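You operate a simulated robot arm through the tools that you are given. There is no shell and no other tool.

Carry out the task below with a simulated robot arm. There is one attempt and no reset: what you move stays moved.

Task
Put things in order on the tooling table top. At the end: the green cap stands on top of the laced coil; the green abrasive pad stands where the green cap stood; the yellow rework tag stands where the yellow corner stood; the green grease swab stands on top of the grey primer tin; the yellow corner stands where the green grease swab stood; whatever was shut is shut again. Leave all else as you found it, and nothing knocked over.

Only the result counts: the job must be done as asked and must still hold three seconds after the hand-in. Knocking over, shifting, dropping, spilling or breaking anything else fails it. Lids that push on must go on centred and level and be pressed home; caps that screw on are set level and turned clockwise until they are tight.

Robot
A 7-joint arm with a two-finger gripper, fixed in place. Base frame: the origin is on the floor under the middle of its stand, x ahead of it, y to its left, z up; the work surface is at about z = 780. Units: mm, rad, N and s.
With the tool pointing down near the work surface it reaches from about 340 to 720 mm from the base axis. Its first joint turns from -1.152 to 1.152 rad. Payload 2.45 kg.
The tool frame sits at the grasp point between the pads (the TCP): z along the fingers, y along the line on which they close. The tips reach 26 mm beyond it. The gripper opens to 96 mm; its body begins 69 mm behind the TCP.
Orientation is that of the tool frame in the base frame, as a unit quaternion [x, y, z, w]. With the fingers straight down and closing along the base's y, the tool's x points along the base's -x, its y along +y and its z along -z.

Tools
- The arm moves only by the tool move_arm. Its argument "commands" is a list of rows, each a list of 3 entries, a list of its own where there are three numbers: the turn, a rotation vector about the tool's x, y, z in rad, then the shift along the tool's x, y, z in mm, then the finger opening in mm, from 0 to 96. In form: [[[rx, ry, rz], [dx, dy, dz], claw], ...]. A call has 1 to 20 rows; each row shifts and turns the commanded pose from where the row before left it, along the tool's axes as they then stand. Rows are played at 5 a second. More than 50 mm and 0.15 rad between two rows, or a gripper value outside its range, and nothing of the call is played. Where a pose cannot be reached the arm comes as near as it can. A force on the tool above 40 N (or 10 N above the force at the start of the call, whichever is more), or a blocked arm, ends the call early, and 0.2 s more pass. Each finger travels about 50 mm/s and halts on what it meets, pressing with about 27 N; the grip force reading is that of the motor and also rises with nothing between the fingers. The clock runs only during rows and for 0.2 s after the last one: add rows that do not move to give the fingers time. The reply holds the time, the measured pose of the TCP, the force on the tool along the base axes, the opening and the grip force, in the units named above and with some noise, with the torque about the TCP (base axes, N m) and any sound that the robot's microphone picked up.
- Cameras (640 x 400 px; columns grow to the right, rows downward): "scene" is fixed at [172.4, -409.7, 1404.8]; the picture's right is [0.63, -0.77, 0.00], its down [-0.57, -0.47, -0.67] and it looks along [0.52, 0.43, -0.74] (base axes); focal length 289 px, centre (320, 200). "wrist" rides on the gripper at [82, 3, -98] in the tool frame; the picture's right is [-0.04, 1.00, 0.00], its down [-0.73, -0.03, -0.68] and it looks along [-0.68, -0.03, 0.73] (tool axes); focal length 256 px, centre (320, 200). There is no depth. A picture from a camera that has moved, and an enlarged one, comes with that camera's place and axes in the base frame and with its lens.
- get_image(camera): a new picture of that camera. The clock stands still meanwhile.
- zoom(camera, box): a new picture of the part [left, top, right, bottom] of that camera's present view, enlarged. The clock stands still meanwhile.
- sign_off(): hands the job in; it is judged then, once.

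Places have to be worked out from the pictures, the camera data and where the tool is seen. Open the gripper and draw the arm clear of the work before you hand the job in, unless the task says otherwise.

The tools are called after ">>>" by a JSON object that holds its "op" and its "data". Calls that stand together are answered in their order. move_arm: Moves the arm, as the interface text tells. Its arguments: {"type":"object","properties":{"commands":{"type":"array","items":{"type":"array"}}},"required":["commands"]} The other tools are called the same way: get_image (camera) takes a picture; zoom (camera, box) takes an enlarged picture of a part of a camera's view; sign_off () hands the job in.

At the start:

```text
t: 0.0
eef_pos: [426.1, -99.4, 1148.8]
ee_rot: [0.0, 1.0, 0.0, 0.001]
wrist_force: [0.0, 0.8, 0.4]
wrist_torque: [-0.02, 0.03, -0.01]
finger_gap: 95.7
grasp_force: 0.1
```

scene: 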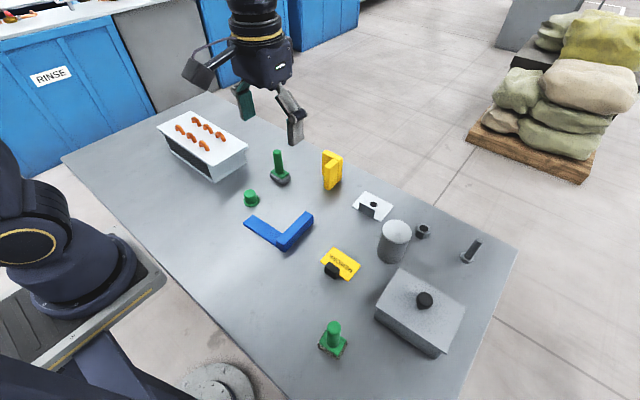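
wrist: 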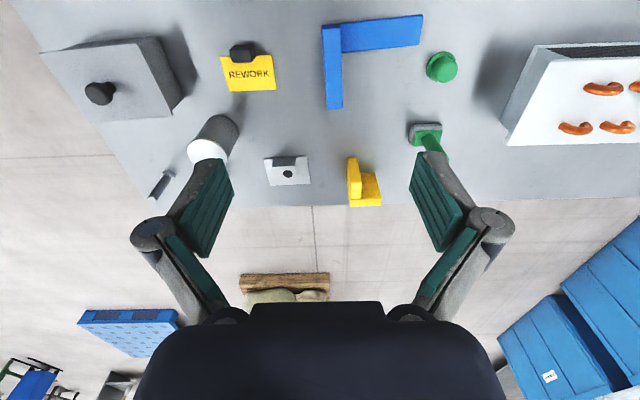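

I'll begin by examining the scene more closely: the picture shows a white box with orange hooks, green cap, green-handled items, yellow corner, tag, tin, and a grey lidded box. I zoom in on the parts to identify everything.

>>> {"op": "zoom", "data": {"camera": "scene", "box": [220, 130, 380, 230]}}

>>> {"op": "zoom", "data": {"camera": "scene", "box": [340, 170, 500, 270]}}

>>> {"op": "zoom", "data": {"camera": "scene", "box": [300, 240, 480, 370]}}

>>> {"op": "zoom", "data": {"camera": "scene", "box": [140, 90, 300, 190]}}

>>> {"op": "zoom", "data": {"camera": "wrist", "box": [120, 20, 320, 220]}}

>>> {"op": "zoom", "data": {"camera": "wrist", "box": [320, 0, 520, 220]}}

```text
4.00 times, centred on (300, 180) of scene
camera zoom: at [172.4, -409.7, 1404.8], right [0.63, -0.77, 0.0], down [-0.57, -0.47, -0.67], along [0.52, 0.43, -0.74], focal length 1155 px, centre (400, 280)
```

zoom: 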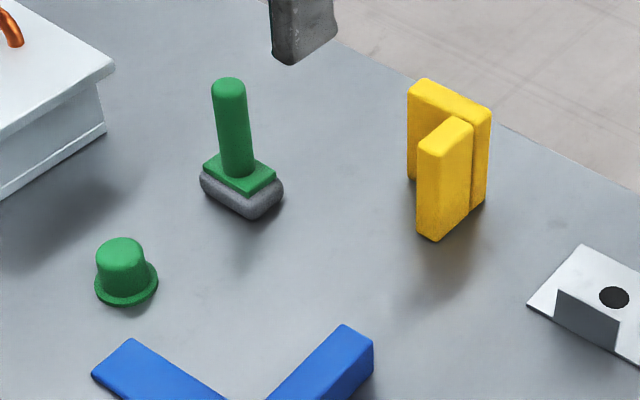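

```text
4.00 times, centred on (420, 220) of scene
camera zoom: at [172.4, -409.7, 1404.8], right [0.63, -0.77, 0.0], down [-0.57, -0.47, -0.67], along [0.52, 0.43, -0.74], focal length 1155 px, centre (-80, 120)
```

zoom: 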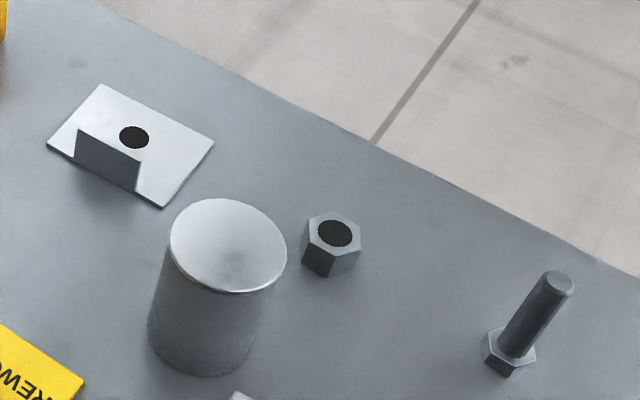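

```text
3.08 times, centred on (390, 305) of scene
camera zoom: at [172.4, -409.7, 1404.8], right [0.63, -0.77, 0.0], down [-0.57, -0.47, -0.67], along [0.52, 0.43, -0.74], focal length 888 px, centre (105, -123)
```

zoom: 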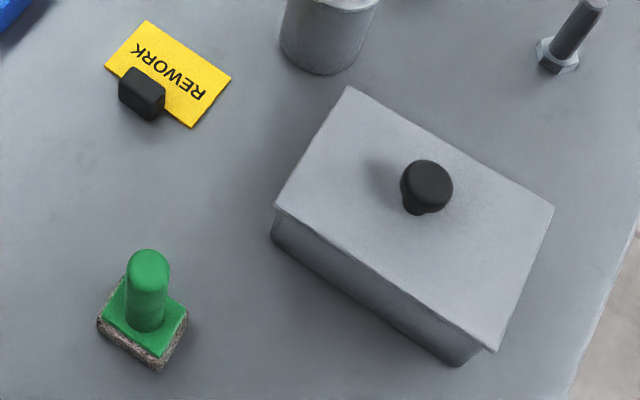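

```text
4.00 times, centred on (220, 140) of scene
camera zoom: at [172.4, -409.7, 1404.8], right [0.63, -0.77, 0.0], down [-0.57, -0.47, -0.67], along [0.52, 0.43, -0.74], focal length 1155 px, centre (720, 440)
```

zoom: 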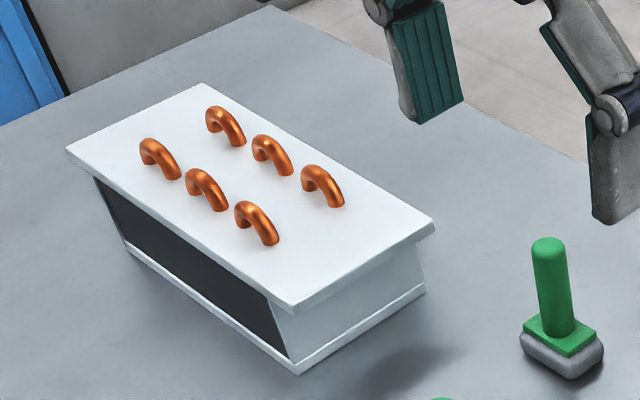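

```text
2.00 times, centred on (220, 120) of wrist
camera zoom: at [345.5, -97.5, 1247.8], right [0.04, 1.0, 0.0], down [0.73, -0.03, 0.68], along [0.68, -0.03, -0.73], focal length 512 px, centre (520, 360)
```

zoom: 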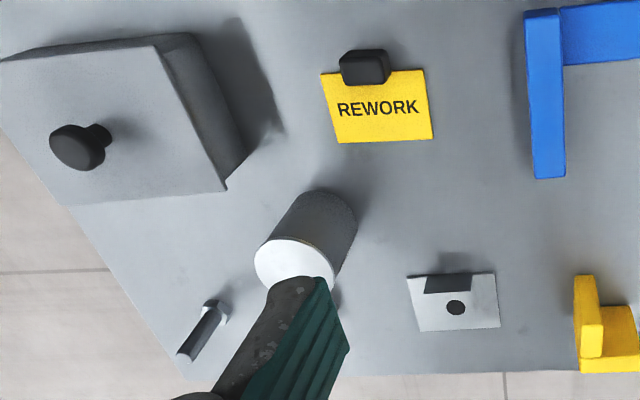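

```text
1.82 times, centred on (420, 110) of wrist
camera zoom: at [345.5, -97.5, 1247.8], right [0.04, 1.0, 0.0], down [0.73, -0.03, 0.68], along [0.68, -0.03, -0.73], focal length 465 px, centre (138, 364)
```

zoom: 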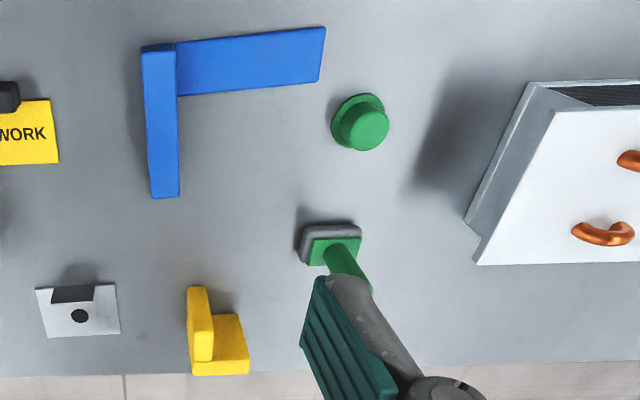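

The coil isn't visible on the table; it may be inside the white box or the grey lidded box. I zoom further on the two green-handled objects and on the boxes.

>>> {"op": "zoom", "data": {"camera": "scene", "box": [260, 140, 300, 190]}}

>>> {"op": "zoom", "data": {"camera": "scene", "box": [310, 315, 360, 365]}}

>>> {"op": "zoom", "data": {"camera": "scene", "box": [150, 110, 250, 190]}}

>>> {"op": "zoom", "data": {"camera": "scene", "box": [365, 260, 475, 360]}}

>>> {"op": "zoom", "data": {"camera": "wrist", "box": [480, 20, 640, 160]}}

>>> {"op": "zoom", "data": {"camera": "scene", "box": [0, 200, 340, 400]}}

```text
8.00 times, centred on (280, 165) of scene
camera zoom: at [172.4, -409.7, 1404.8], right [0.63, -0.77, 0.0], down [-0.57, -0.47, -0.67], along [0.52, 0.43, -0.74], focal length 2310 px, centre (640, 480)
```

zoom: 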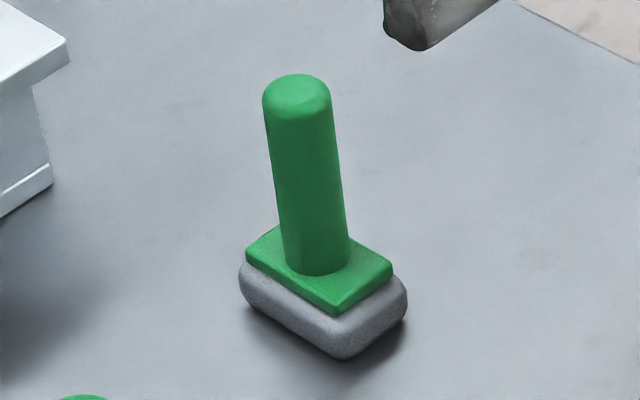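

```text
8.00 times, centred on (335, 340) of scene
camera zoom: at [172.4, -409.7, 1404.8], right [0.63, -0.77, 0.0], down [-0.57, -0.47, -0.67], along [0.52, 0.43, -0.74], focal length 2310 px, centre (200, -920)
```

zoom: 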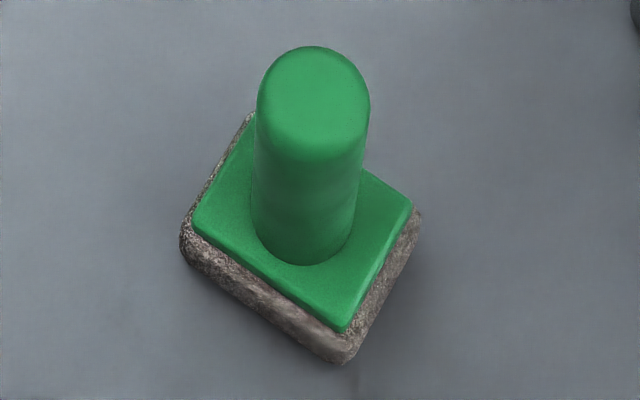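

```text
5.00 times, centred on (200, 150) of scene
camera zoom: at [172.4, -409.7, 1404.8], right [0.63, -0.77, 0.0], down [-0.57, -0.47, -0.67], along [0.52, 0.43, -0.74], focal length 1444 px, centre (920, 450)
```

zoom: 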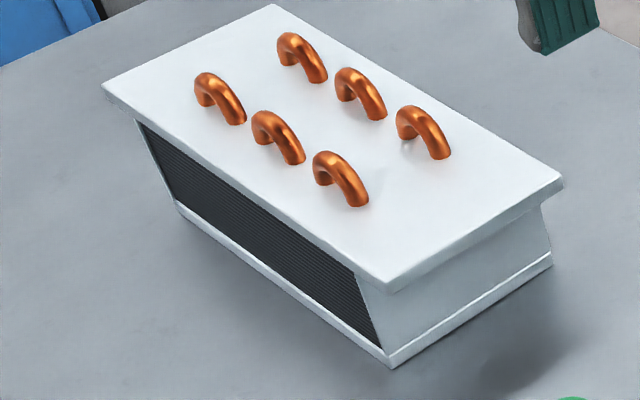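

```text
4.00 times, centred on (420, 310) of scene
camera zoom: at [172.4, -409.7, 1404.8], right [0.63, -0.77, 0.0], down [-0.57, -0.47, -0.67], along [0.52, 0.43, -0.74], focal length 1155 px, centre (-80, -240)
```

zoom: 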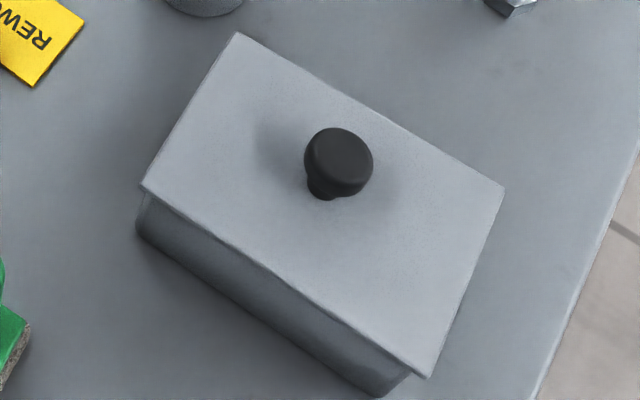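

```text
2.86 times, centred on (560, 90) of wrist
camera zoom: at [345.5, -97.5, 1247.8], right [0.04, 1.0, 0.0], down [0.73, -0.03, 0.68], along [0.68, -0.03, -0.73], focal length 731 px, centre (-366, 514)
```

zoom: 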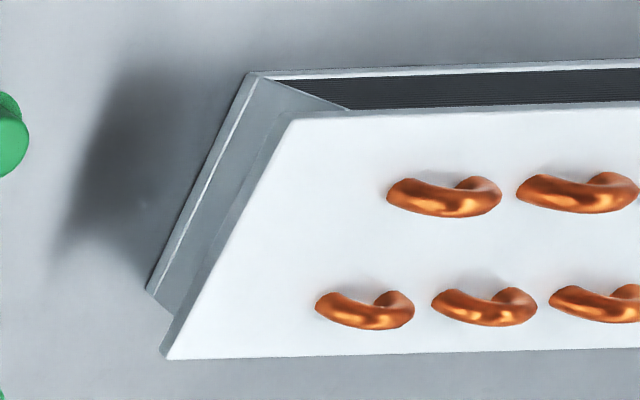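

```text
1.88 times, centred on (170, 300) of scene
camera zoom: at [172.4, -409.7, 1404.8], right [0.63, -0.77, 0.0], down [-0.57, -0.47, -0.67], along [0.52, 0.43, -0.74], focal length 544 px, centre (602, 12)
```

zoom: 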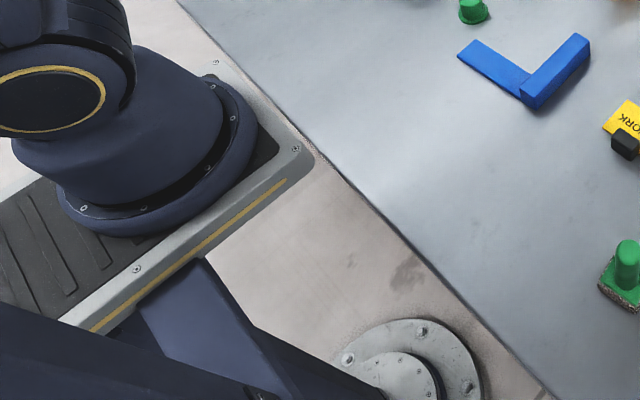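

The two green tools differ: smooth grey base at about (600, 98) looks like the swab, and the coarse brownish base at about (318,-322) looks like the abrasive pad. I move the wrist camera over towards the grey lidded box and tin for a closer look.

>>> {"op": "move_arm", "data": {"commands": [[[0, 0, 0], [12.7, -41.8, 16.5], 96], [[0, 0, 0], [12.7, -41.8, 16.5], 96], [[0, 0, 0], [12.7, -41.8, 16.5], 96], [[0, 0, 0], [12.7, -41.8, 16.5], 96], [[0, 0, 0], [12.7, -41.8, 16.5], 96], [[0, 0, 0], [12.7, -41.8, 16.5], 96], [[0, 0, 0], [0, 0, 0], 96]]}}

>>> {"op": "get_image", "data": {"camera": "wrist"}}

>>> {"op": "get_image", "data": {"camera": "scene"}}

```text
t: 1.6
eef_pos: [350.6, -351.5, 1050.4]
ee_rot: [0.0, 1.0, 0.0, 0.0]
wrist_force: [0.0, 1.0, -0.1]
wrist_torque: [0.0, 0.02, 0.0]
finger_gap: 95.8
grasp_force: 0.0
```

```text
taken
camera wrist: at [269.6, -349.0, 1148.6], right [0.04, 1.0, 0.0], down [0.73, -0.03, 0.68], along [0.68, -0.03, -0.73], focal length 256 px, centre (320, 200)
```

wrist: 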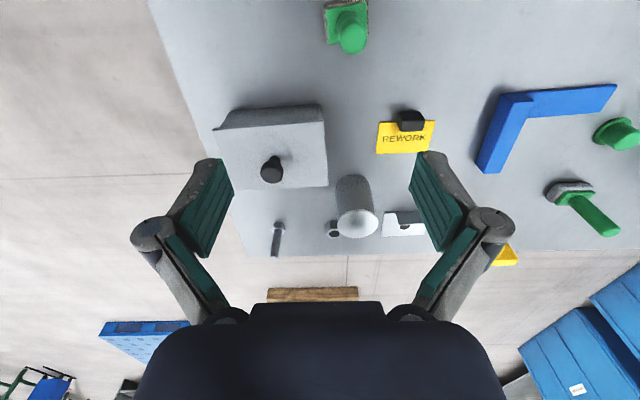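

```text
taken
```

scene: 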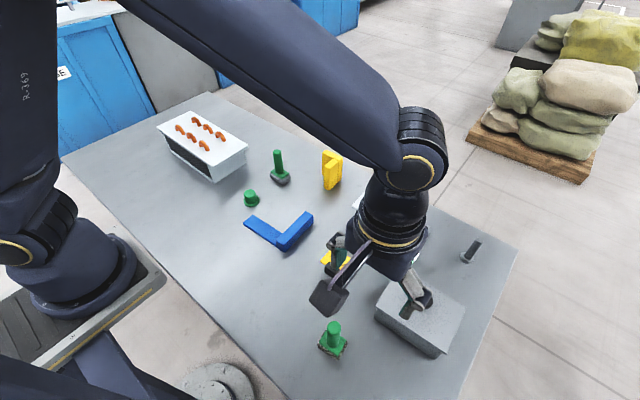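

>>> {"op": "zoom", "data": {"camera": "wrist", "box": [200, 80, 360, 220]}}

>>> {"op": "zoom", "data": {"camera": "wrist", "box": [250, 160, 450, 280]}}

>>> {"op": "zoom", "data": {"camera": "wrist", "box": [300, 0, 400, 70]}}

>>> {"op": "zoom", "data": {"camera": "wrist", "box": [340, 80, 480, 180]}}

```text
2.86 times, centred on (280, 150) of wrist
camera zoom: at [269.6, -349.0, 1148.6], right [0.04, 1.0, 0.0], down [0.73, -0.03, 0.68], along [0.68, -0.03, -0.73], focal length 731 px, centre (434, 343)
```

zoom: 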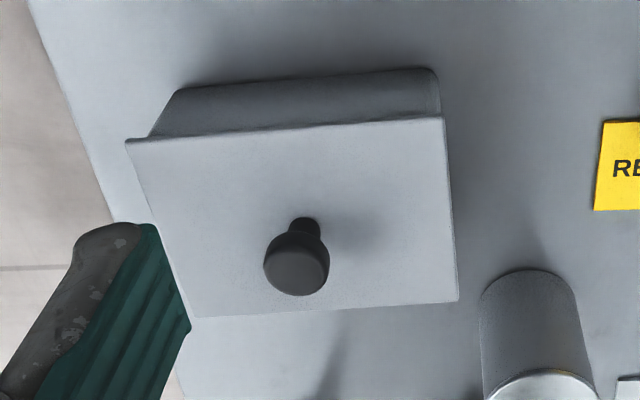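

```text
3.20 times, centred on (350, 220) of wrist
camera zoom: at [269.6, -349.0, 1148.6], right [0.04, 1.0, 0.0], down [0.73, -0.03, 0.68], along [0.68, -0.03, -0.73], focal length 819 px, centre (224, 136)
```

zoom: 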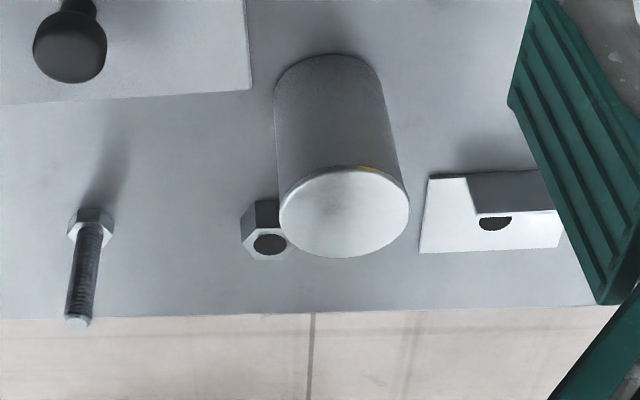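

```text
5.71 times, centred on (350, 35) of wrist
camera zoom: at [269.6, -349.0, 1148.6], right [0.04, 1.0, 0.0], down [0.73, -0.03, 0.68], along [0.68, -0.03, -0.73], focal length 1463 px, centre (149, 1143)
```

zoom: 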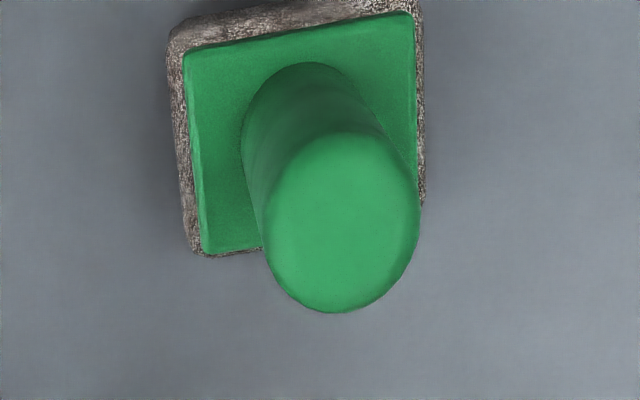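

```text
4.00 times, centred on (410, 130) of wrist
camera zoom: at [269.6, -349.0, 1148.6], right [0.04, 1.0, 0.0], down [0.73, -0.03, 0.68], along [0.68, -0.03, -0.73], focal length 1024 px, centre (-40, 480)
```

zoom: 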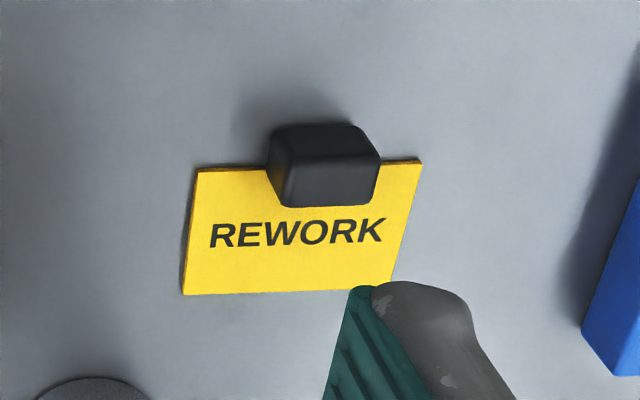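

The knob top is at about (474,-421,875), lid top about z=836. I move above the knob to check alignment before gripping.

>>> {"op": "move_arm", "data": {"commands": [[[0, 0, 0], [-31, -17.6, 27.5], 80], [[0, 0, 0], [-31, -17.6, 27.5], 70], [[0, 0, 0], [-31, -17.6, 27.5], 70], [[0, 0, 0], [-31, -17.6, 27.5], 70], [[0, 0, 0], [0, 0, 0], 70]]}}

>>> {"op": "get_image", "data": {"camera": "wrist"}}

>>> {"op": "get_image", "data": {"camera": "scene"}}

```text
t: 2.8
eef_pos: [473.6, -421.3, 941.5]
ee_rot: [0.0, 1.0, 0.0, 0.0]
wrist_force: [-0.2, 0.0, 0.2]
wrist_torque: [-0.03, -0.03, -0.03]
finger_gap: 70.1
grasp_force: 0.0
```

```text
taken
camera wrist: at [393.2, -418.9, 1038.9], right [0.04, 1.0, 0.0], down [0.73, -0.03, 0.68], along [0.68, -0.03, -0.73], focal length 256 px, centre (320, 200)
```

wrist: 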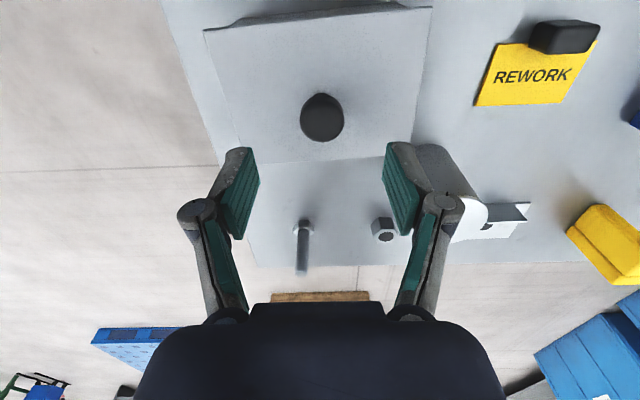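

```text
taken
```

scene: 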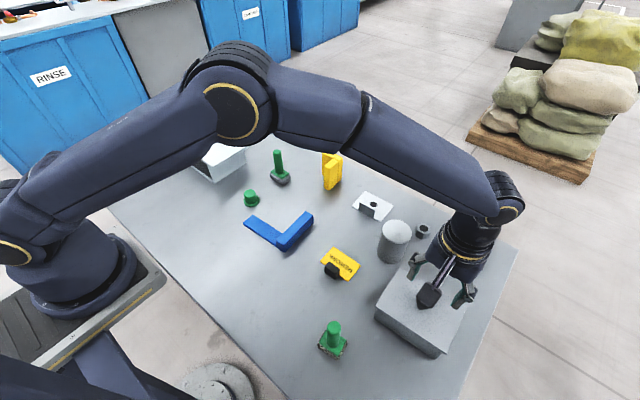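

The knob is centred under the fingers (at about (473,-421)). I lower to TCP z≈867 and close on the knob.

>>> {"op": "move_arm", "data": {"commands": [[[0, 0, 0], [0, 0, 30], 70], [[0, 0, 0], [0, 0, 25], 70], [[0, 0, 0], [0, 0, 12], 70], [[0, 0, 0], [0, 0, 7], 70], [[0, 0, 0], [0, 0, 0], 70]]}}

>>> {"op": "get_image", "data": {"camera": "wrist"}}

>>> {"op": "zoom", "data": {"camera": "scene", "box": [370, 220, 500, 360]}}

```text
t: 4.0
eef_pos: [473.8, -422.1, 866.3]
ee_rot: [0.0, 1.0, 0.0, 0.0]
wrist_force: [0.0, -0.4, -0.6]
wrist_torque: [-0.01, -0.03, 0.02]
finger_gap: 69.9
grasp_force: 0.1
```

```text
taken
camera wrist: at [393.0, -418.8, 964.9], right [0.04, 1.0, 0.0], down [0.73, -0.03, 0.68], along [0.68, -0.03, -0.73], focal length 256 px, centre (320, 200)
```

wrist: 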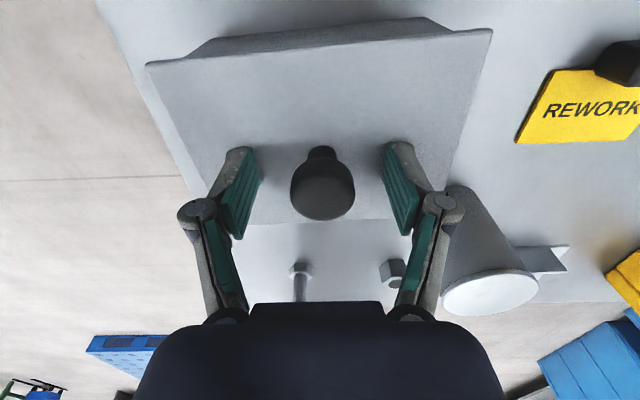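

```text
2.86 times, centred on (435, 290) of scene
camera zoom: at [172.4, -409.7, 1404.8], right [0.63, -0.77, 0.0], down [-0.57, -0.47, -0.67], along [0.52, 0.43, -0.74], focal length 825 px, centre (-9, -57)
```

zoom: 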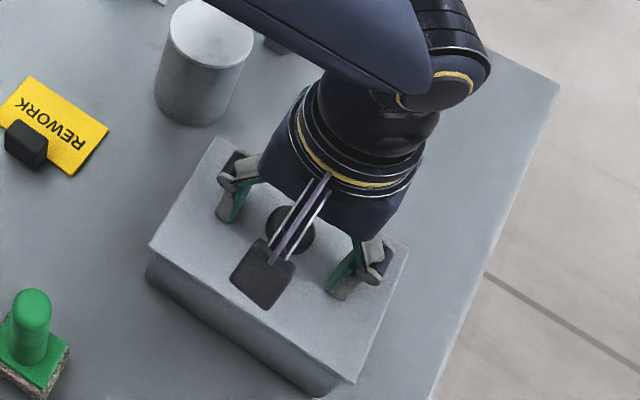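

The TCP projects to about (320,186) in the wrist view, right on the knob head. I close the fingers on it.

>>> {"op": "move_arm", "data": {"commands": [[[0, 0, 0], [0, 0, 0], 40], [[0, 0, 0], [0, 0, 0], 15], [[0, 0, 0], [0, 0, 0], 10], [[0, 0, 0], [0, 0, 0], 10], [[0, 0, 0], [0, 0, 0], 10]]}}

```text
t: 4.7
eef_pos: [477.5, -421.6, 871.0]
ee_rot: [0.0, 1.0, -0.001, 0.003]
wrist_force: [-1.5, 7.0, 13.7]
wrist_torque: [0.09, 0.18, -0.09]
finger_gap: 27.8
grasp_force: 22.7
stopped in row 3: the force on the tool passed its limit at 45 N (the readings are from after the stop); the commanded pose is now the measured one
```

The closing fingers pushed the tool up 5 mm (tips probably touched the lid); gap is now 27.8 mm on the knob. I look before lifting.

>>> {"op": "get_image", "data": {"camera": "wrist"}}

>>> {"op": "zoom", "data": {"camera": "scene", "box": [370, 220, 500, 360]}}

```text
taken
camera wrist: at [395.5, -418.6, 970.1], right [0.04, 1.0, 0.0], down [0.73, -0.03, 0.68], along [0.68, -0.03, -0.73], focal length 256 px, centre (320, 200)
```

wrist: 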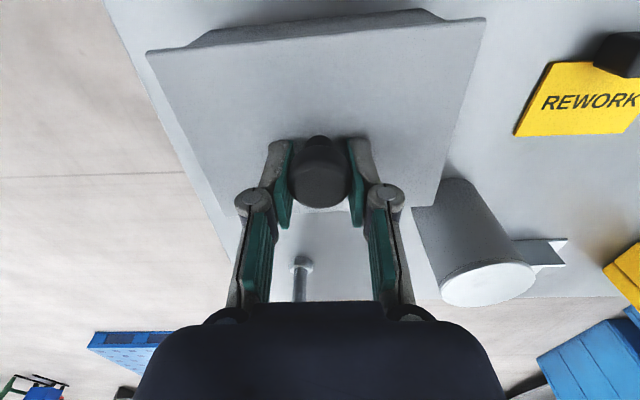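

```text
2.86 times, centred on (435, 290) of scene
camera zoom: at [172.2, -409.4, 1404.9], right [0.63, -0.77, 0.0], down [-0.57, -0.47, -0.67], along [0.52, 0.43, -0.74], focal length 825 px, centre (-9, -57)
```

zoom: 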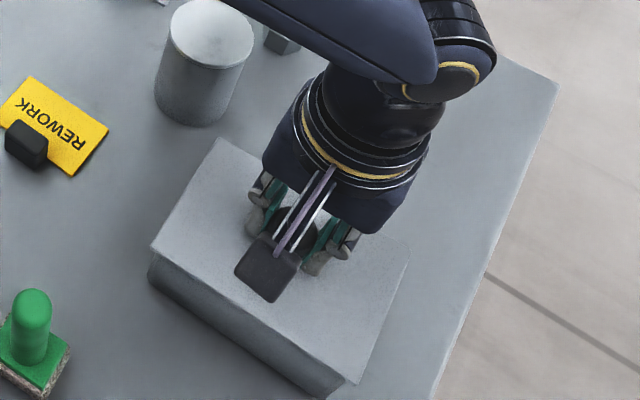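

I check whether the box shifted by zooming on its corners.

>>> {"op": "zoom", "data": {"camera": "scene", "box": [365, 260, 475, 360]}}

>>> {"op": "zoom", "data": {"camera": "scene", "box": [340, 170, 500, 270]}}

```text
4.00 times, centred on (420, 310) of scene
camera zoom: at [172.2, -409.4, 1404.9], right [0.63, -0.77, 0.0], down [-0.57, -0.47, -0.67], along [0.52, 0.43, -0.74], focal length 1155 px, centre (-80, -240)
```

zoom: 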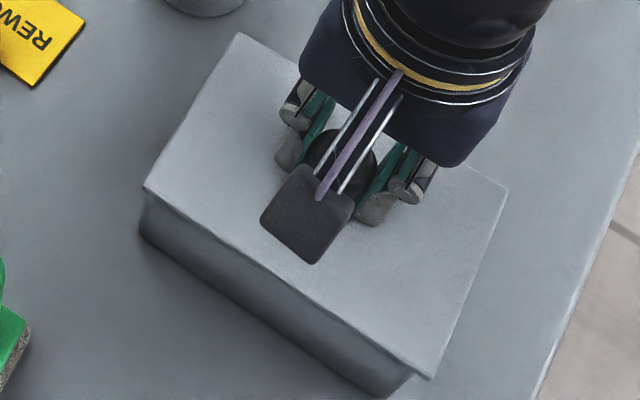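

```text
4.00 times, centred on (420, 220) of scene
camera zoom: at [172.2, -409.4, 1404.9], right [0.63, -0.77, 0.0], down [-0.57, -0.47, -0.67], along [0.52, 0.43, -0.74], focal length 1155 px, centre (-80, 120)
```

zoom: 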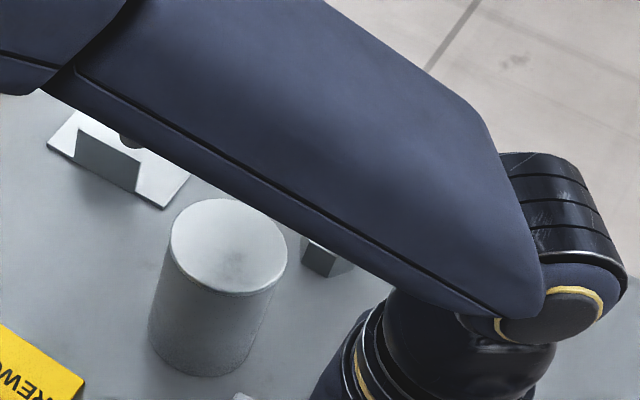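

The box moved at most about 1 mm. The grip holds at 27.8 mm, so I lift gently and watch the force.

>>> {"op": "move_arm", "data": {"commands": [[[0, 0, 0], [0, 0, 0], 10], [[0, 0, 0], [0, 0, -2], 10], [[0, 0, 0], [0, 0, -3], 10], [[0, 0, 0], [0, 0, -4], 10], [[0, 0, 0], [0, 0, 0], 10]]}}

>>> {"op": "zoom", "data": {"camera": "scene", "box": [365, 260, 475, 360]}}

```text
t: 5.9
eef_pos: [475.2, -422.9, 879.4]
ee_rot: [0.0, 1.0, -0.001, 0.003]
wrist_force: [-0.7, 0.3, -3.5]
wrist_torque: [0.0, -0.02, 0.03]
finger_gap: 27.5
grasp_force: 27.3
```

```text
4.00 times, centred on (420, 310) of scene
camera zoom: at [172.4, -409.7, 1404.7], right [0.63, -0.77, 0.0], down [-0.57, -0.47, -0.67], along [0.52, 0.43, -0.74], focal length 1155 px, centre (-80, -240)
```

zoom: 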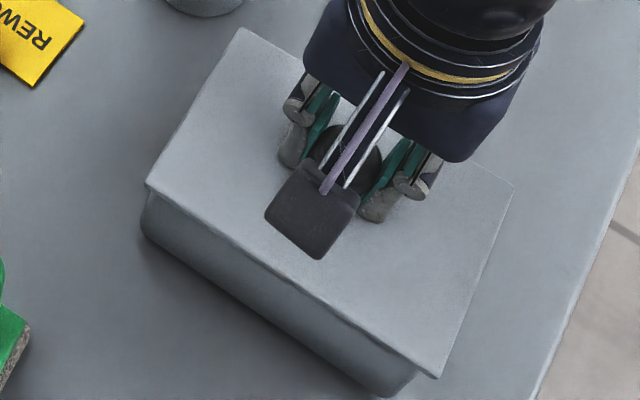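

The lid comes up freely (about 3.5 N). I lift it about 80 mm more and look inside the box.

>>> {"op": "move_arm", "data": {"commands": [[[0, 0, 0], [0, 0, -15], 10], [[0, 0, 0], [0, 0, -25], 10], [[0, 0, 0], [0, 0, -30], 10], [[0, 0, 0], [0, 0, -30], 10], [[0, 0, 0], [0, 0, 0], 10]]}}

>>> {"op": "get_image", "data": {"camera": "scene"}}

>>> {"op": "get_image", "data": {"camera": "wrist"}}

```text
t: 7.1
eef_pos: [476.0, -421.0, 981.2]
ee_rot: [0.0, 1.0, -0.002, 0.003]
wrist_force: [0.2, -0.5, -2.9]
wrist_torque: [0.01, 0.02, 0.01]
finger_gap: 27.5
grasp_force: 27.1
```

```text
taken
```

scene: 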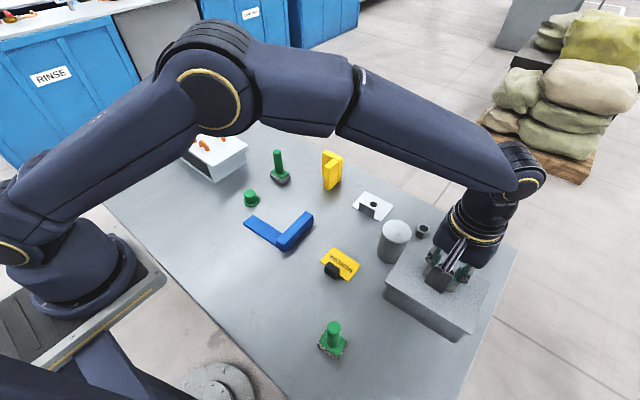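

```text
taken
camera wrist: at [394.6, -418.5, 1078.5], right [0.04, 1.0, 0.0], down [0.73, -0.03, 0.68], along [0.68, -0.03, -0.73], focal length 256 px, centre (320, 200)
```

wrist: 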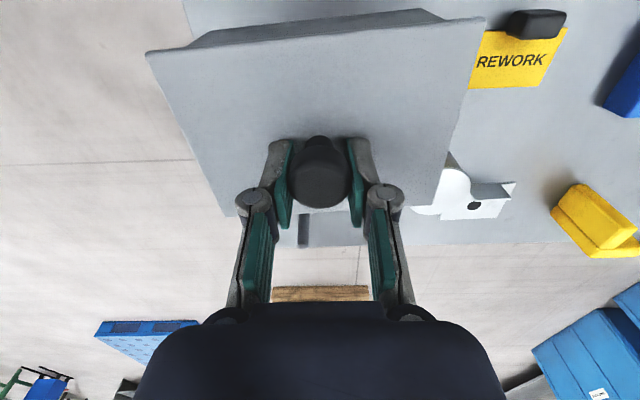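

The whole box seems to have come up with the lid. I zoom in to see what's under it.

>>> {"op": "zoom", "data": {"camera": "scene", "box": [365, 230, 525, 360]}}

>>> {"op": "zoom", "data": {"camera": "wrist", "box": [140, 0, 500, 250]}}

```text
3.08 times, centred on (445, 295) of scene
camera zoom: at [172.4, -409.7, 1404.8], right [0.63, -0.77, 0.0], down [-0.57, -0.47, -0.67], along [0.52, 0.43, -0.74], focal length 888 px, centre (-65, -92)
```

zoom: 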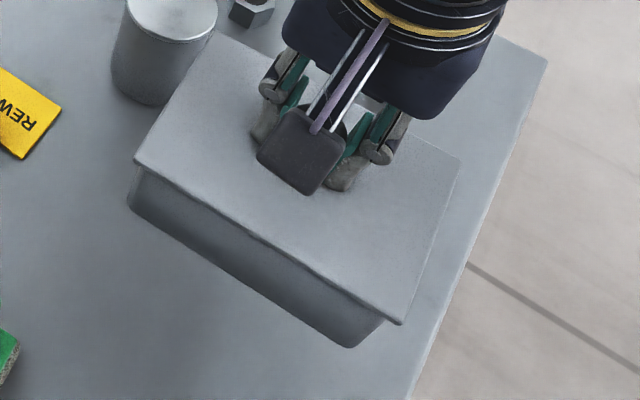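

```text
1.60 times, centred on (320, 125) of wrist
camera zoom: at [394.6, -418.5, 1078.5], right [0.04, 1.0, 0.0], down [0.73, -0.03, 0.68], along [0.68, -0.03, -0.73], focal length 410 px, centre (320, 320)
```

zoom: 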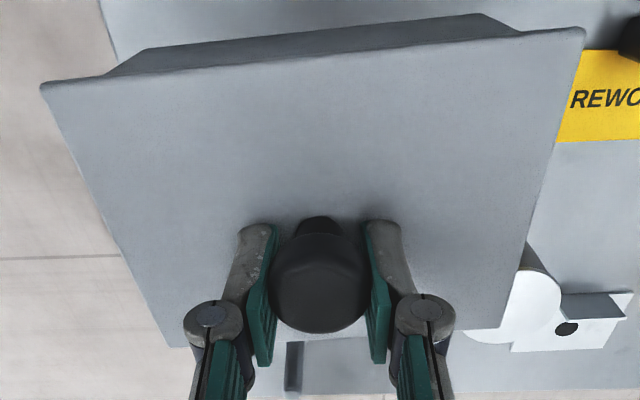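

Only ~3.5 N was lifted and the near half of the footprint is bare, so this may be a cover, or a box with a tight lid. I raise it further and swing it towards +y to see the spot it stood on.

>>> {"op": "move_arm", "data": {"commands": [[[0, 0, 0], [0, 0, -30], 10], [[0, 0, 0], [0, 0, -30], 10], [[0, 0, 0], [0, 30, 0], 10], [[0, 0, 0], [0, 40, 0], 10], [[0, 0, 0], [0, 40, 0], 10], [[0, 0, 0], [0, 40, 0], 10], [[0, 0, 0], [0, 20, 0], 10], [[0, 0, 0], [0, 0, 0], 10]]}}

>>> {"op": "get_image", "data": {"camera": "scene"}}

>>> {"op": "get_image", "data": {"camera": "wrist"}}

```text
t: 8.9
eef_pos: [474.1, -251.7, 1038.5]
ee_rot: [0.0, 1.0, -0.002, 0.002]
wrist_force: [-0.7, 0.3, -3.2]
wrist_torque: [-0.04, -0.01, 0.0]
finger_gap: 27.3
grasp_force: 27.3
```

```text
taken
```

scene: 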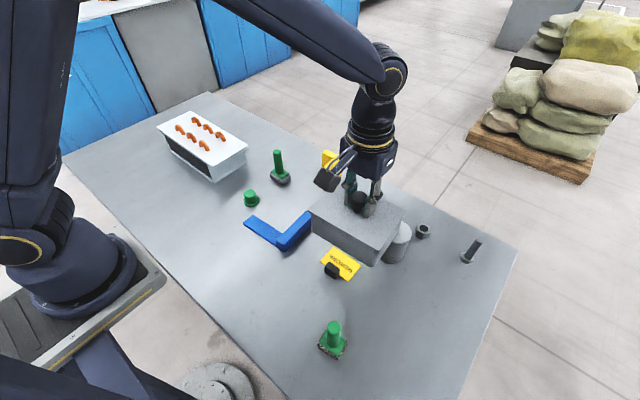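

```text
taken
camera wrist: at [394.2, -248.7, 1137.2], right [0.04, 1.0, 0.0], down [0.73, -0.03, 0.68], along [0.68, -0.03, -0.73], focal length 256 px, centre (320, 200)
```

wrist: 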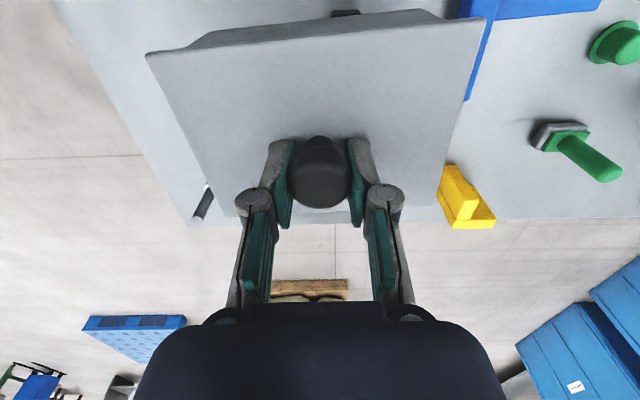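

Nothing stood beneath it: the whole grey box lifts as one piece. I zoom in on the lid seam and the place where it stood to understand it.

>>> {"op": "zoom", "data": {"camera": "scene", "box": [300, 170, 420, 280]}}

>>> {"op": "zoom", "data": {"camera": "wrist", "box": [140, 0, 500, 100]}}

>>> {"op": "zoom", "data": {"camera": "scene", "box": [360, 250, 500, 370]}}

```text
3.64 times, centred on (360, 225) of scene
camera zoom: at [172.4, -409.7, 1404.8], right [0.63, -0.77, 0.0], down [-0.57, -0.47, -0.67], along [0.52, 0.43, -0.74], focal length 1050 px, centre (174, 109)
```

zoom: 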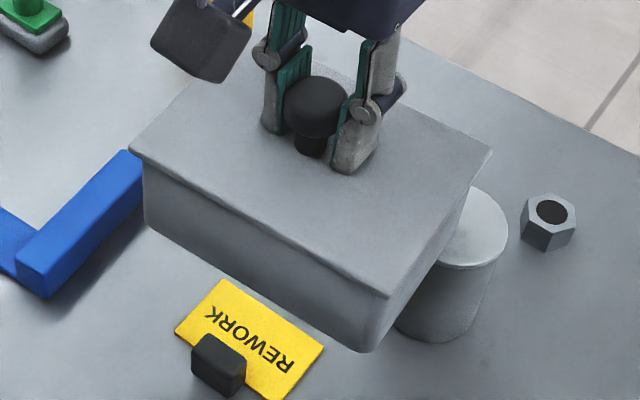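

```text
1.78 times, centred on (320, 50) of wrist
camera zoom: at [394.2, -248.7, 1137.2], right [0.04, 1.0, 0.0], down [0.73, -0.03, 0.68], along [0.68, -0.03, -0.73], focal length 455 px, centre (320, 467)
```

zoom: 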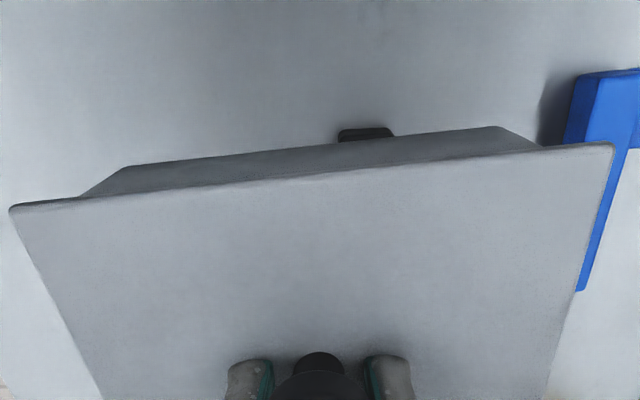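

```text
3.33 times, centred on (430, 310) of scene
camera zoom: at [172.4, -409.7, 1404.8], right [0.63, -0.77, 0.0], down [-0.57, -0.47, -0.67], along [0.52, 0.43, -0.74], focal length 962 px, centre (-47, -167)
```

zoom: 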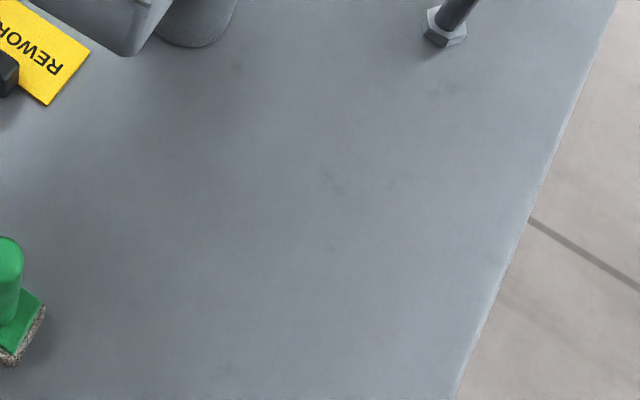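

The finned white block with copper hairpins is evidently the "laced coil" (hairpins laced through fins), so the grey box need not be opened. I carry the box back along the same path and set it down where it stood.

>>> {"op": "move_arm", "data": {"commands": [[[0, 0, 0], [0, -20, 0], 10], [[0, 0, 0], [0, -40, 0], 10], [[0, 0, 0], [0, -40, 0], 10], [[0, 0, 0], [0, -40, 0], 10], [[0, 0, 0], [0, -30, 0], 10], [[0, 0, 0], [0, 0, 30], 10], [[0, 0, 0], [0, 0, 30], 10], [[0, 0, 0], [0, 0, 40], 10], [[0, 0, 0], [0, 0, 30], 10], [[0, 0, 0], [0, 0, 20], 10], [[0, 0, 0], [0, 0, 7], 10], [[0, 0, 0], [0, 0, 0], 10]]}}

>>> {"op": "zoom", "data": {"camera": "scene", "box": [365, 260, 475, 360]}}

```text
t: 11.5
eef_pos: [476.2, -421.9, 882.7]
ee_rot: [0.0, 1.0, -0.002, 0.003]
wrist_force: [0.9, 0.2, -3.0]
wrist_torque: [0.02, -0.03, 0.04]
finger_gap: 27.6
grasp_force: 26.7
```

```text
4.00 times, centred on (420, 310) of scene
camera zoom: at [172.4, -409.7, 1404.7], right [0.63, -0.77, 0.0], down [-0.57, -0.47, -0.67], along [0.52, 0.43, -0.74], focal length 1155 px, centre (-80, -240)
```

zoom: 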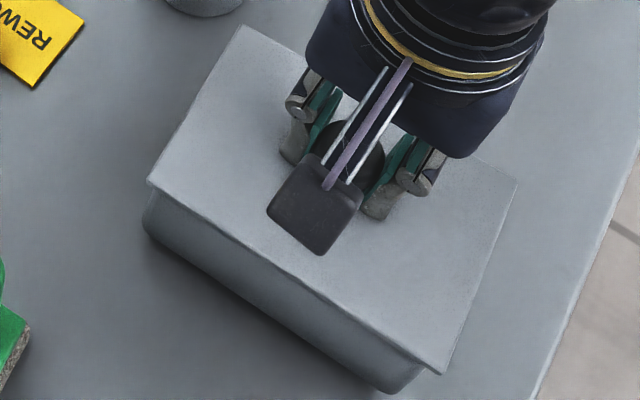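

The box hovers about 11 mm up over its place; I lower it slowly until it bears on the table.

>>> {"op": "move_arm", "data": {"commands": [[[0, 0, 0], [0, 0, 5], 10], [[0, 0, 0], [0, 0, 3], 10], [[0, 0, 0], [0, 0, 2], 10], [[0, 0, 0], [0, 0, 0], 10]]}}

>>> {"op": "zoom", "data": {"camera": "scene", "box": [365, 260, 475, 360]}}

```text
t: 12.5
eef_pos: [476.7, -421.6, 872.5]
ee_rot: [0.0, 1.0, -0.002, 0.003]
wrist_force: [0.0, -0.9, -2.8]
wrist_torque: [-0.01, 0.04, 0.03]
finger_gap: 27.6
grasp_force: 26.7
```

```text
4.00 times, centred on (420, 310) of scene
camera zoom: at [172.4, -409.7, 1404.7], right [0.63, -0.77, 0.0], down [-0.57, -0.47, -0.67], along [0.52, 0.43, -0.74], focal length 1155 px, centre (-80, -240)
```

zoom: 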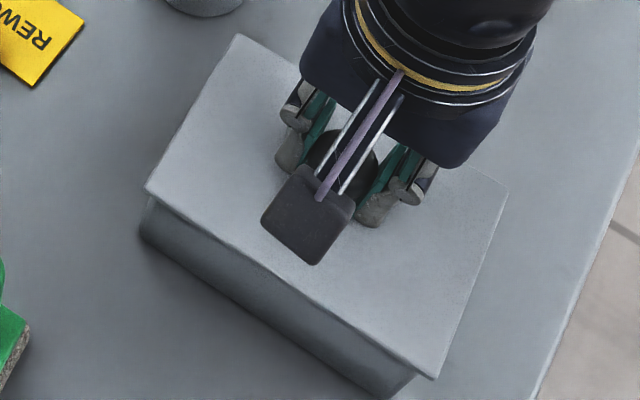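

Corner comparison suggests the box sits roughly 1.5–2 mm too far in −y (the grip nudged it). I correct +1.6 mm in y and lower the last bit.

>>> {"op": "move_arm", "data": {"commands": [[[0, 0, 0], [0, 1.6, 0], 10], [[0, 0, 0], [0, 0, 1], 10], [[0, 0, 0], [0, 0, 0.7], 10], [[0, 0, 0], [0, 0, 0], 10]]}}

>>> {"op": "zoom", "data": {"camera": "scene", "box": [365, 260, 475, 360]}}

```text
t: 13.5
eef_pos: [476.7, -420.1, 872.5]
ee_rot: [0.0, 1.0, -0.002, 0.004]
wrist_force: [-0.9, 1.1, 7.1]
wrist_torque: [0.07, 0.04, 0.0]
finger_gap: 27.7
grasp_force: 26.7
heard: snap
```

```text
4.00 times, centred on (420, 310) of scene
camera zoom: at [172.3, -409.6, 1404.8], right [0.63, -0.77, 0.0], down [-0.57, -0.47, -0.67], along [0.52, 0.43, -0.74], focal length 1155 px, centre (-80, -240)
```

zoom: 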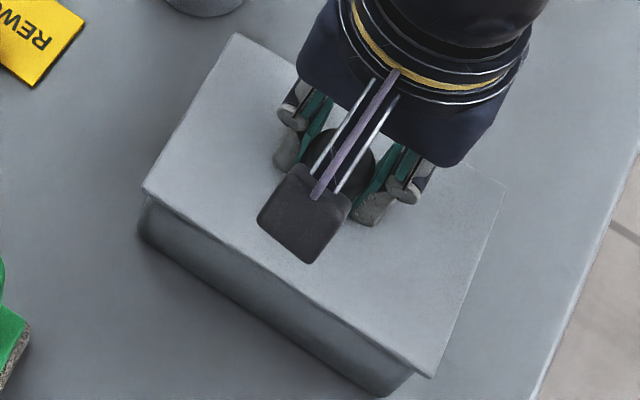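

A "snap" was heard as it bore down: the lid seated home on its body. Corners now match the original picture; I release the knob and rise.

>>> {"op": "move_arm", "data": {"commands": [[[0, 0, 0], [0, 0, 0], 35], [[0, 0, 0], [0, 0, -1], 50], [[0, 0, 0], [0, 0, 0], 70], [[0, 0, 0], [0, 0, 0], 70], [[0, 0, 0], [0, 0, -15], 70], [[0, 0, 0], [0, 0, -30], 70], [[0, 0, 0], [0, 0, -40], 70], [[0, 0, 0], [0, 0, 0], 70]]}}

>>> {"op": "zoom", "data": {"camera": "scene", "box": [365, 260, 475, 360]}}

>>> {"op": "get_image", "data": {"camera": "wrist"}}

```text
t: 15.3
eef_pos: [475.7, -421.0, 957.3]
ee_rot: [0.0, 1.0, -0.002, 0.003]
wrist_force: [0.1, -0.7, 0.2]
wrist_torque: [-0.01, -0.03, 0.0]
finger_gap: 70.1
grasp_force: 0.0
heard: snap
```

```text
4.00 times, centred on (420, 310) of scene
camera zoom: at [172.4, -409.7, 1404.8], right [0.63, -0.77, 0.0], down [-0.57, -0.47, -0.67], along [0.52, 0.43, -0.74], focal length 1155 px, centre (-80, -240)
```

zoom: 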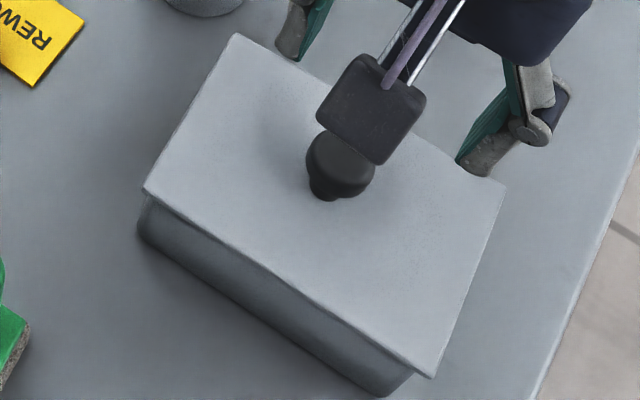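

```text
taken
camera wrist: at [394.8, -417.7, 1055.8], right [0.04, 1.0, 0.0], down [0.73, -0.03, 0.68], along [0.68, -0.03, -0.73], focal length 256 px, centre (320, 200)
```

wrist: 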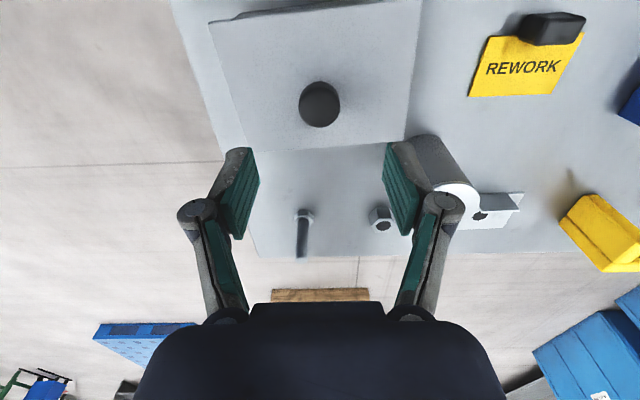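

A second snap was heard while releasing, so I check the seam all round with high zoom.

>>> {"op": "zoom", "data": {"camera": "scene", "box": [370, 295, 410, 325]}}

>>> {"op": "zoom", "data": {"camera": "scene", "box": [410, 330, 460, 365]}}

>>> {"op": "zoom", "data": {"camera": "wrist", "box": [190, 0, 440, 160]}}

```text
13.33 times, centred on (390, 310) of scene
camera zoom: at [172.4, -409.7, 1404.8], right [0.63, -0.77, 0.0], down [-0.57, -0.47, -0.67], along [0.52, 0.43, -0.74], focal length 3850 px, centre (-613, -1267)
```

zoom: 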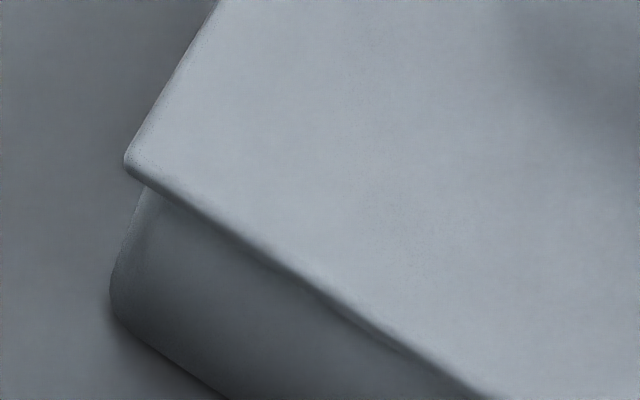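

```text
11.43 times, centred on (435, 348) of scene
camera zoom: at [172.4, -409.7, 1404.8], right [0.63, -0.77, 0.0], down [-0.57, -0.47, -0.67], along [0.52, 0.43, -0.74], focal length 3300 px, centre (-994, -1486)
```

zoom: 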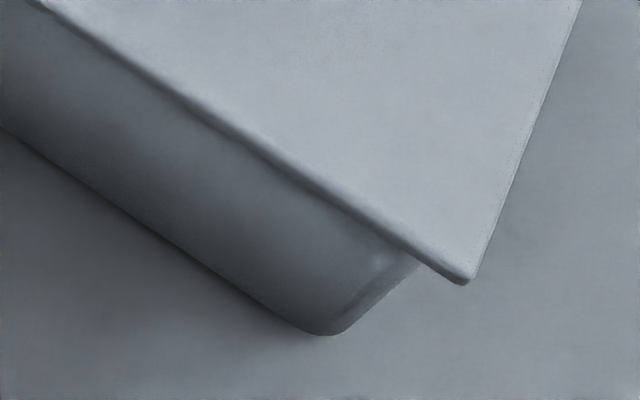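

```text
2.50 times, centred on (315, 80) of wrist
camera zoom: at [394.8, -417.7, 1055.8], right [0.04, 1.0, 0.0], down [0.73, -0.03, 0.68], along [0.68, -0.03, -0.73], focal length 640 px, centre (332, 500)
```

zoom: 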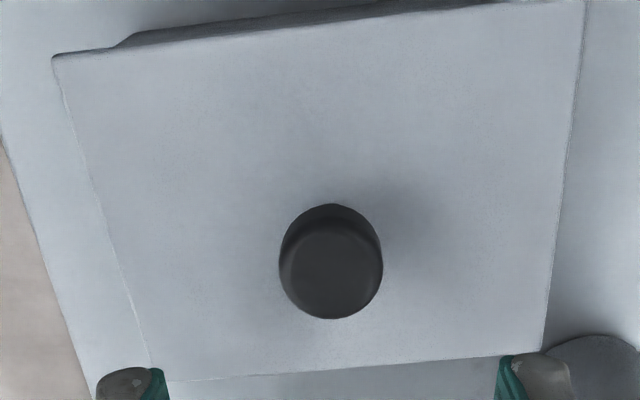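

To be sure the lid is home, I close the fingers and press lightly straight down on the knob's centre.

>>> {"op": "move_arm", "data": {"commands": [[[0, 0, 0], [0, 0, 0], 30], [[0, 0, 0], [0, 0.5, 0], 0], [[0, 0, 0], [0, 0, 0], 0], [[0, 0, 0], [0, 0, 20], 0], [[0, 0, 0], [0, 0, 20], 0], [[0, 0, 0], [0, 0, 5], 0], [[0, 0, 0], [0, 0, 0], 0]]}}

>>> {"op": "get_image", "data": {"camera": "wrist"}}

```text
t: 16.9
eef_pos: [476.7, -419.1, 913.0]
ee_rot: [0.0, 1.0, -0.001, 0.003]
wrist_force: [0.4, -0.6, -0.7]
wrist_torque: [-0.02, 0.0, 0.03]
finger_gap: 0.0
grasp_force: 27.1
```

```text
taken
camera wrist: at [394.8, -417.0, 1010.2], right [0.04, 1.0, 0.0], down [0.73, -0.03, 0.68], along [0.68, -0.03, -0.73], focal length 256 px, centre (320, 200)
```

wrist: 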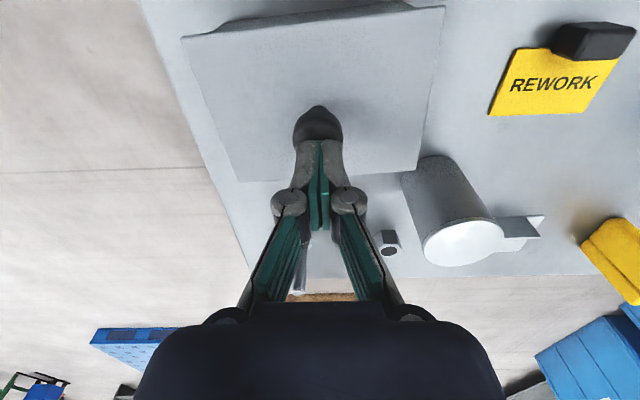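

The closed tips are over the knob. I descend in small steps until a light contact force shows.

>>> {"op": "move_arm", "data": {"commands": [[[0, 0, 0], [0, 0, 4], 0], [[0, 0, 0], [0, 0, 3], 0], [[0, 0, 0], [0, 0, 2], 0], [[0, 0, 0], [0, 0, 0], 0]]}}

>>> {"op": "zoom", "data": {"camera": "scene", "box": [365, 250, 475, 350]}}

```text
t: 17.9
eef_pos: [476.9, -420.8, 906.7]
ee_rot: [0.0, 1.0, -0.002, 0.005]
wrist_force: [-5.4, 7.0, 34.0]
wrist_torque: [0.19, 0.34, -0.03]
finger_gap: 6.0
grasp_force: 27.0
```

```text
4.00 times, centred on (420, 300) of scene
camera zoom: at [171.7, -409.0, 1405.1], right [0.63, -0.77, 0.0], down [-0.57, -0.47, -0.67], along [0.52, 0.42, -0.74], focal length 1155 px, centre (-80, -200)
```

zoom: 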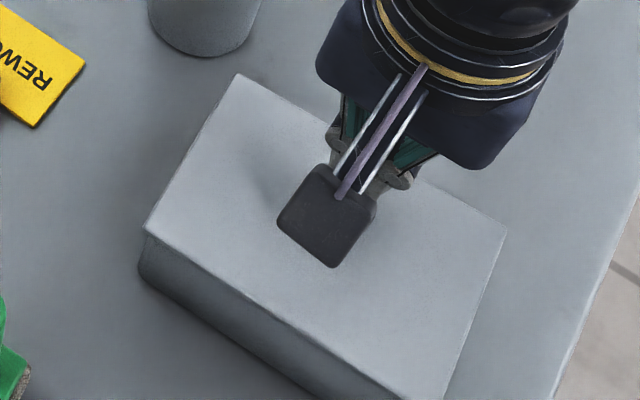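

Pressed with about 34 N, no further snap: the lid is home. I rise clear and re-check the box position.

>>> {"op": "move_arm", "data": {"commands": [[[0, 0, 0], [0, 0, -5], 0], [[0, 0, 0], [0, 0, -25], 0], [[0, 0, 0], [0, 0, -45], 10], [[0, 0, 0], [0, 0, -45], 40], [[0, 0, 0], [0, 0, -20], 70], [[0, 0, 0], [0, 0, 0], 70]]}}

>>> {"op": "zoom", "data": {"camera": "scene", "box": [365, 260, 475, 360]}}

```text
t: 19.3
eef_pos: [475.0, -419.5, 1043.2]
ee_rot: [0.001, 1.0, -0.002, 0.002]
wrist_force: [0.2, -0.4, 0.0]
wrist_torque: [0.0, -0.01, 0.02]
finger_gap: 70.2
grasp_force: 0.1
```

```text
4.00 times, centred on (420, 310) of scene
camera zoom: at [172.4, -409.7, 1404.8], right [0.63, -0.77, 0.0], down [-0.57, -0.47, -0.67], along [0.52, 0.43, -0.74], focal length 1155 px, centre (-80, -240)
```

zoom: 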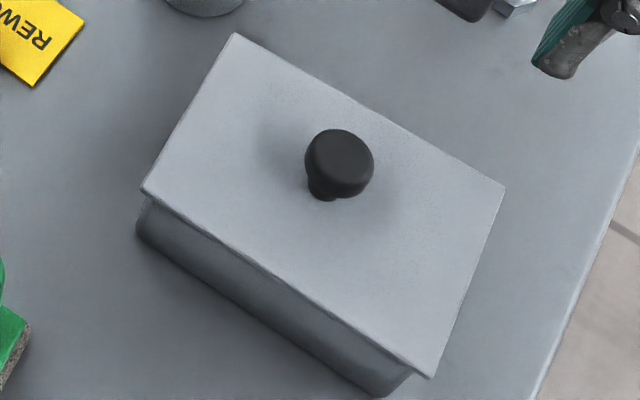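

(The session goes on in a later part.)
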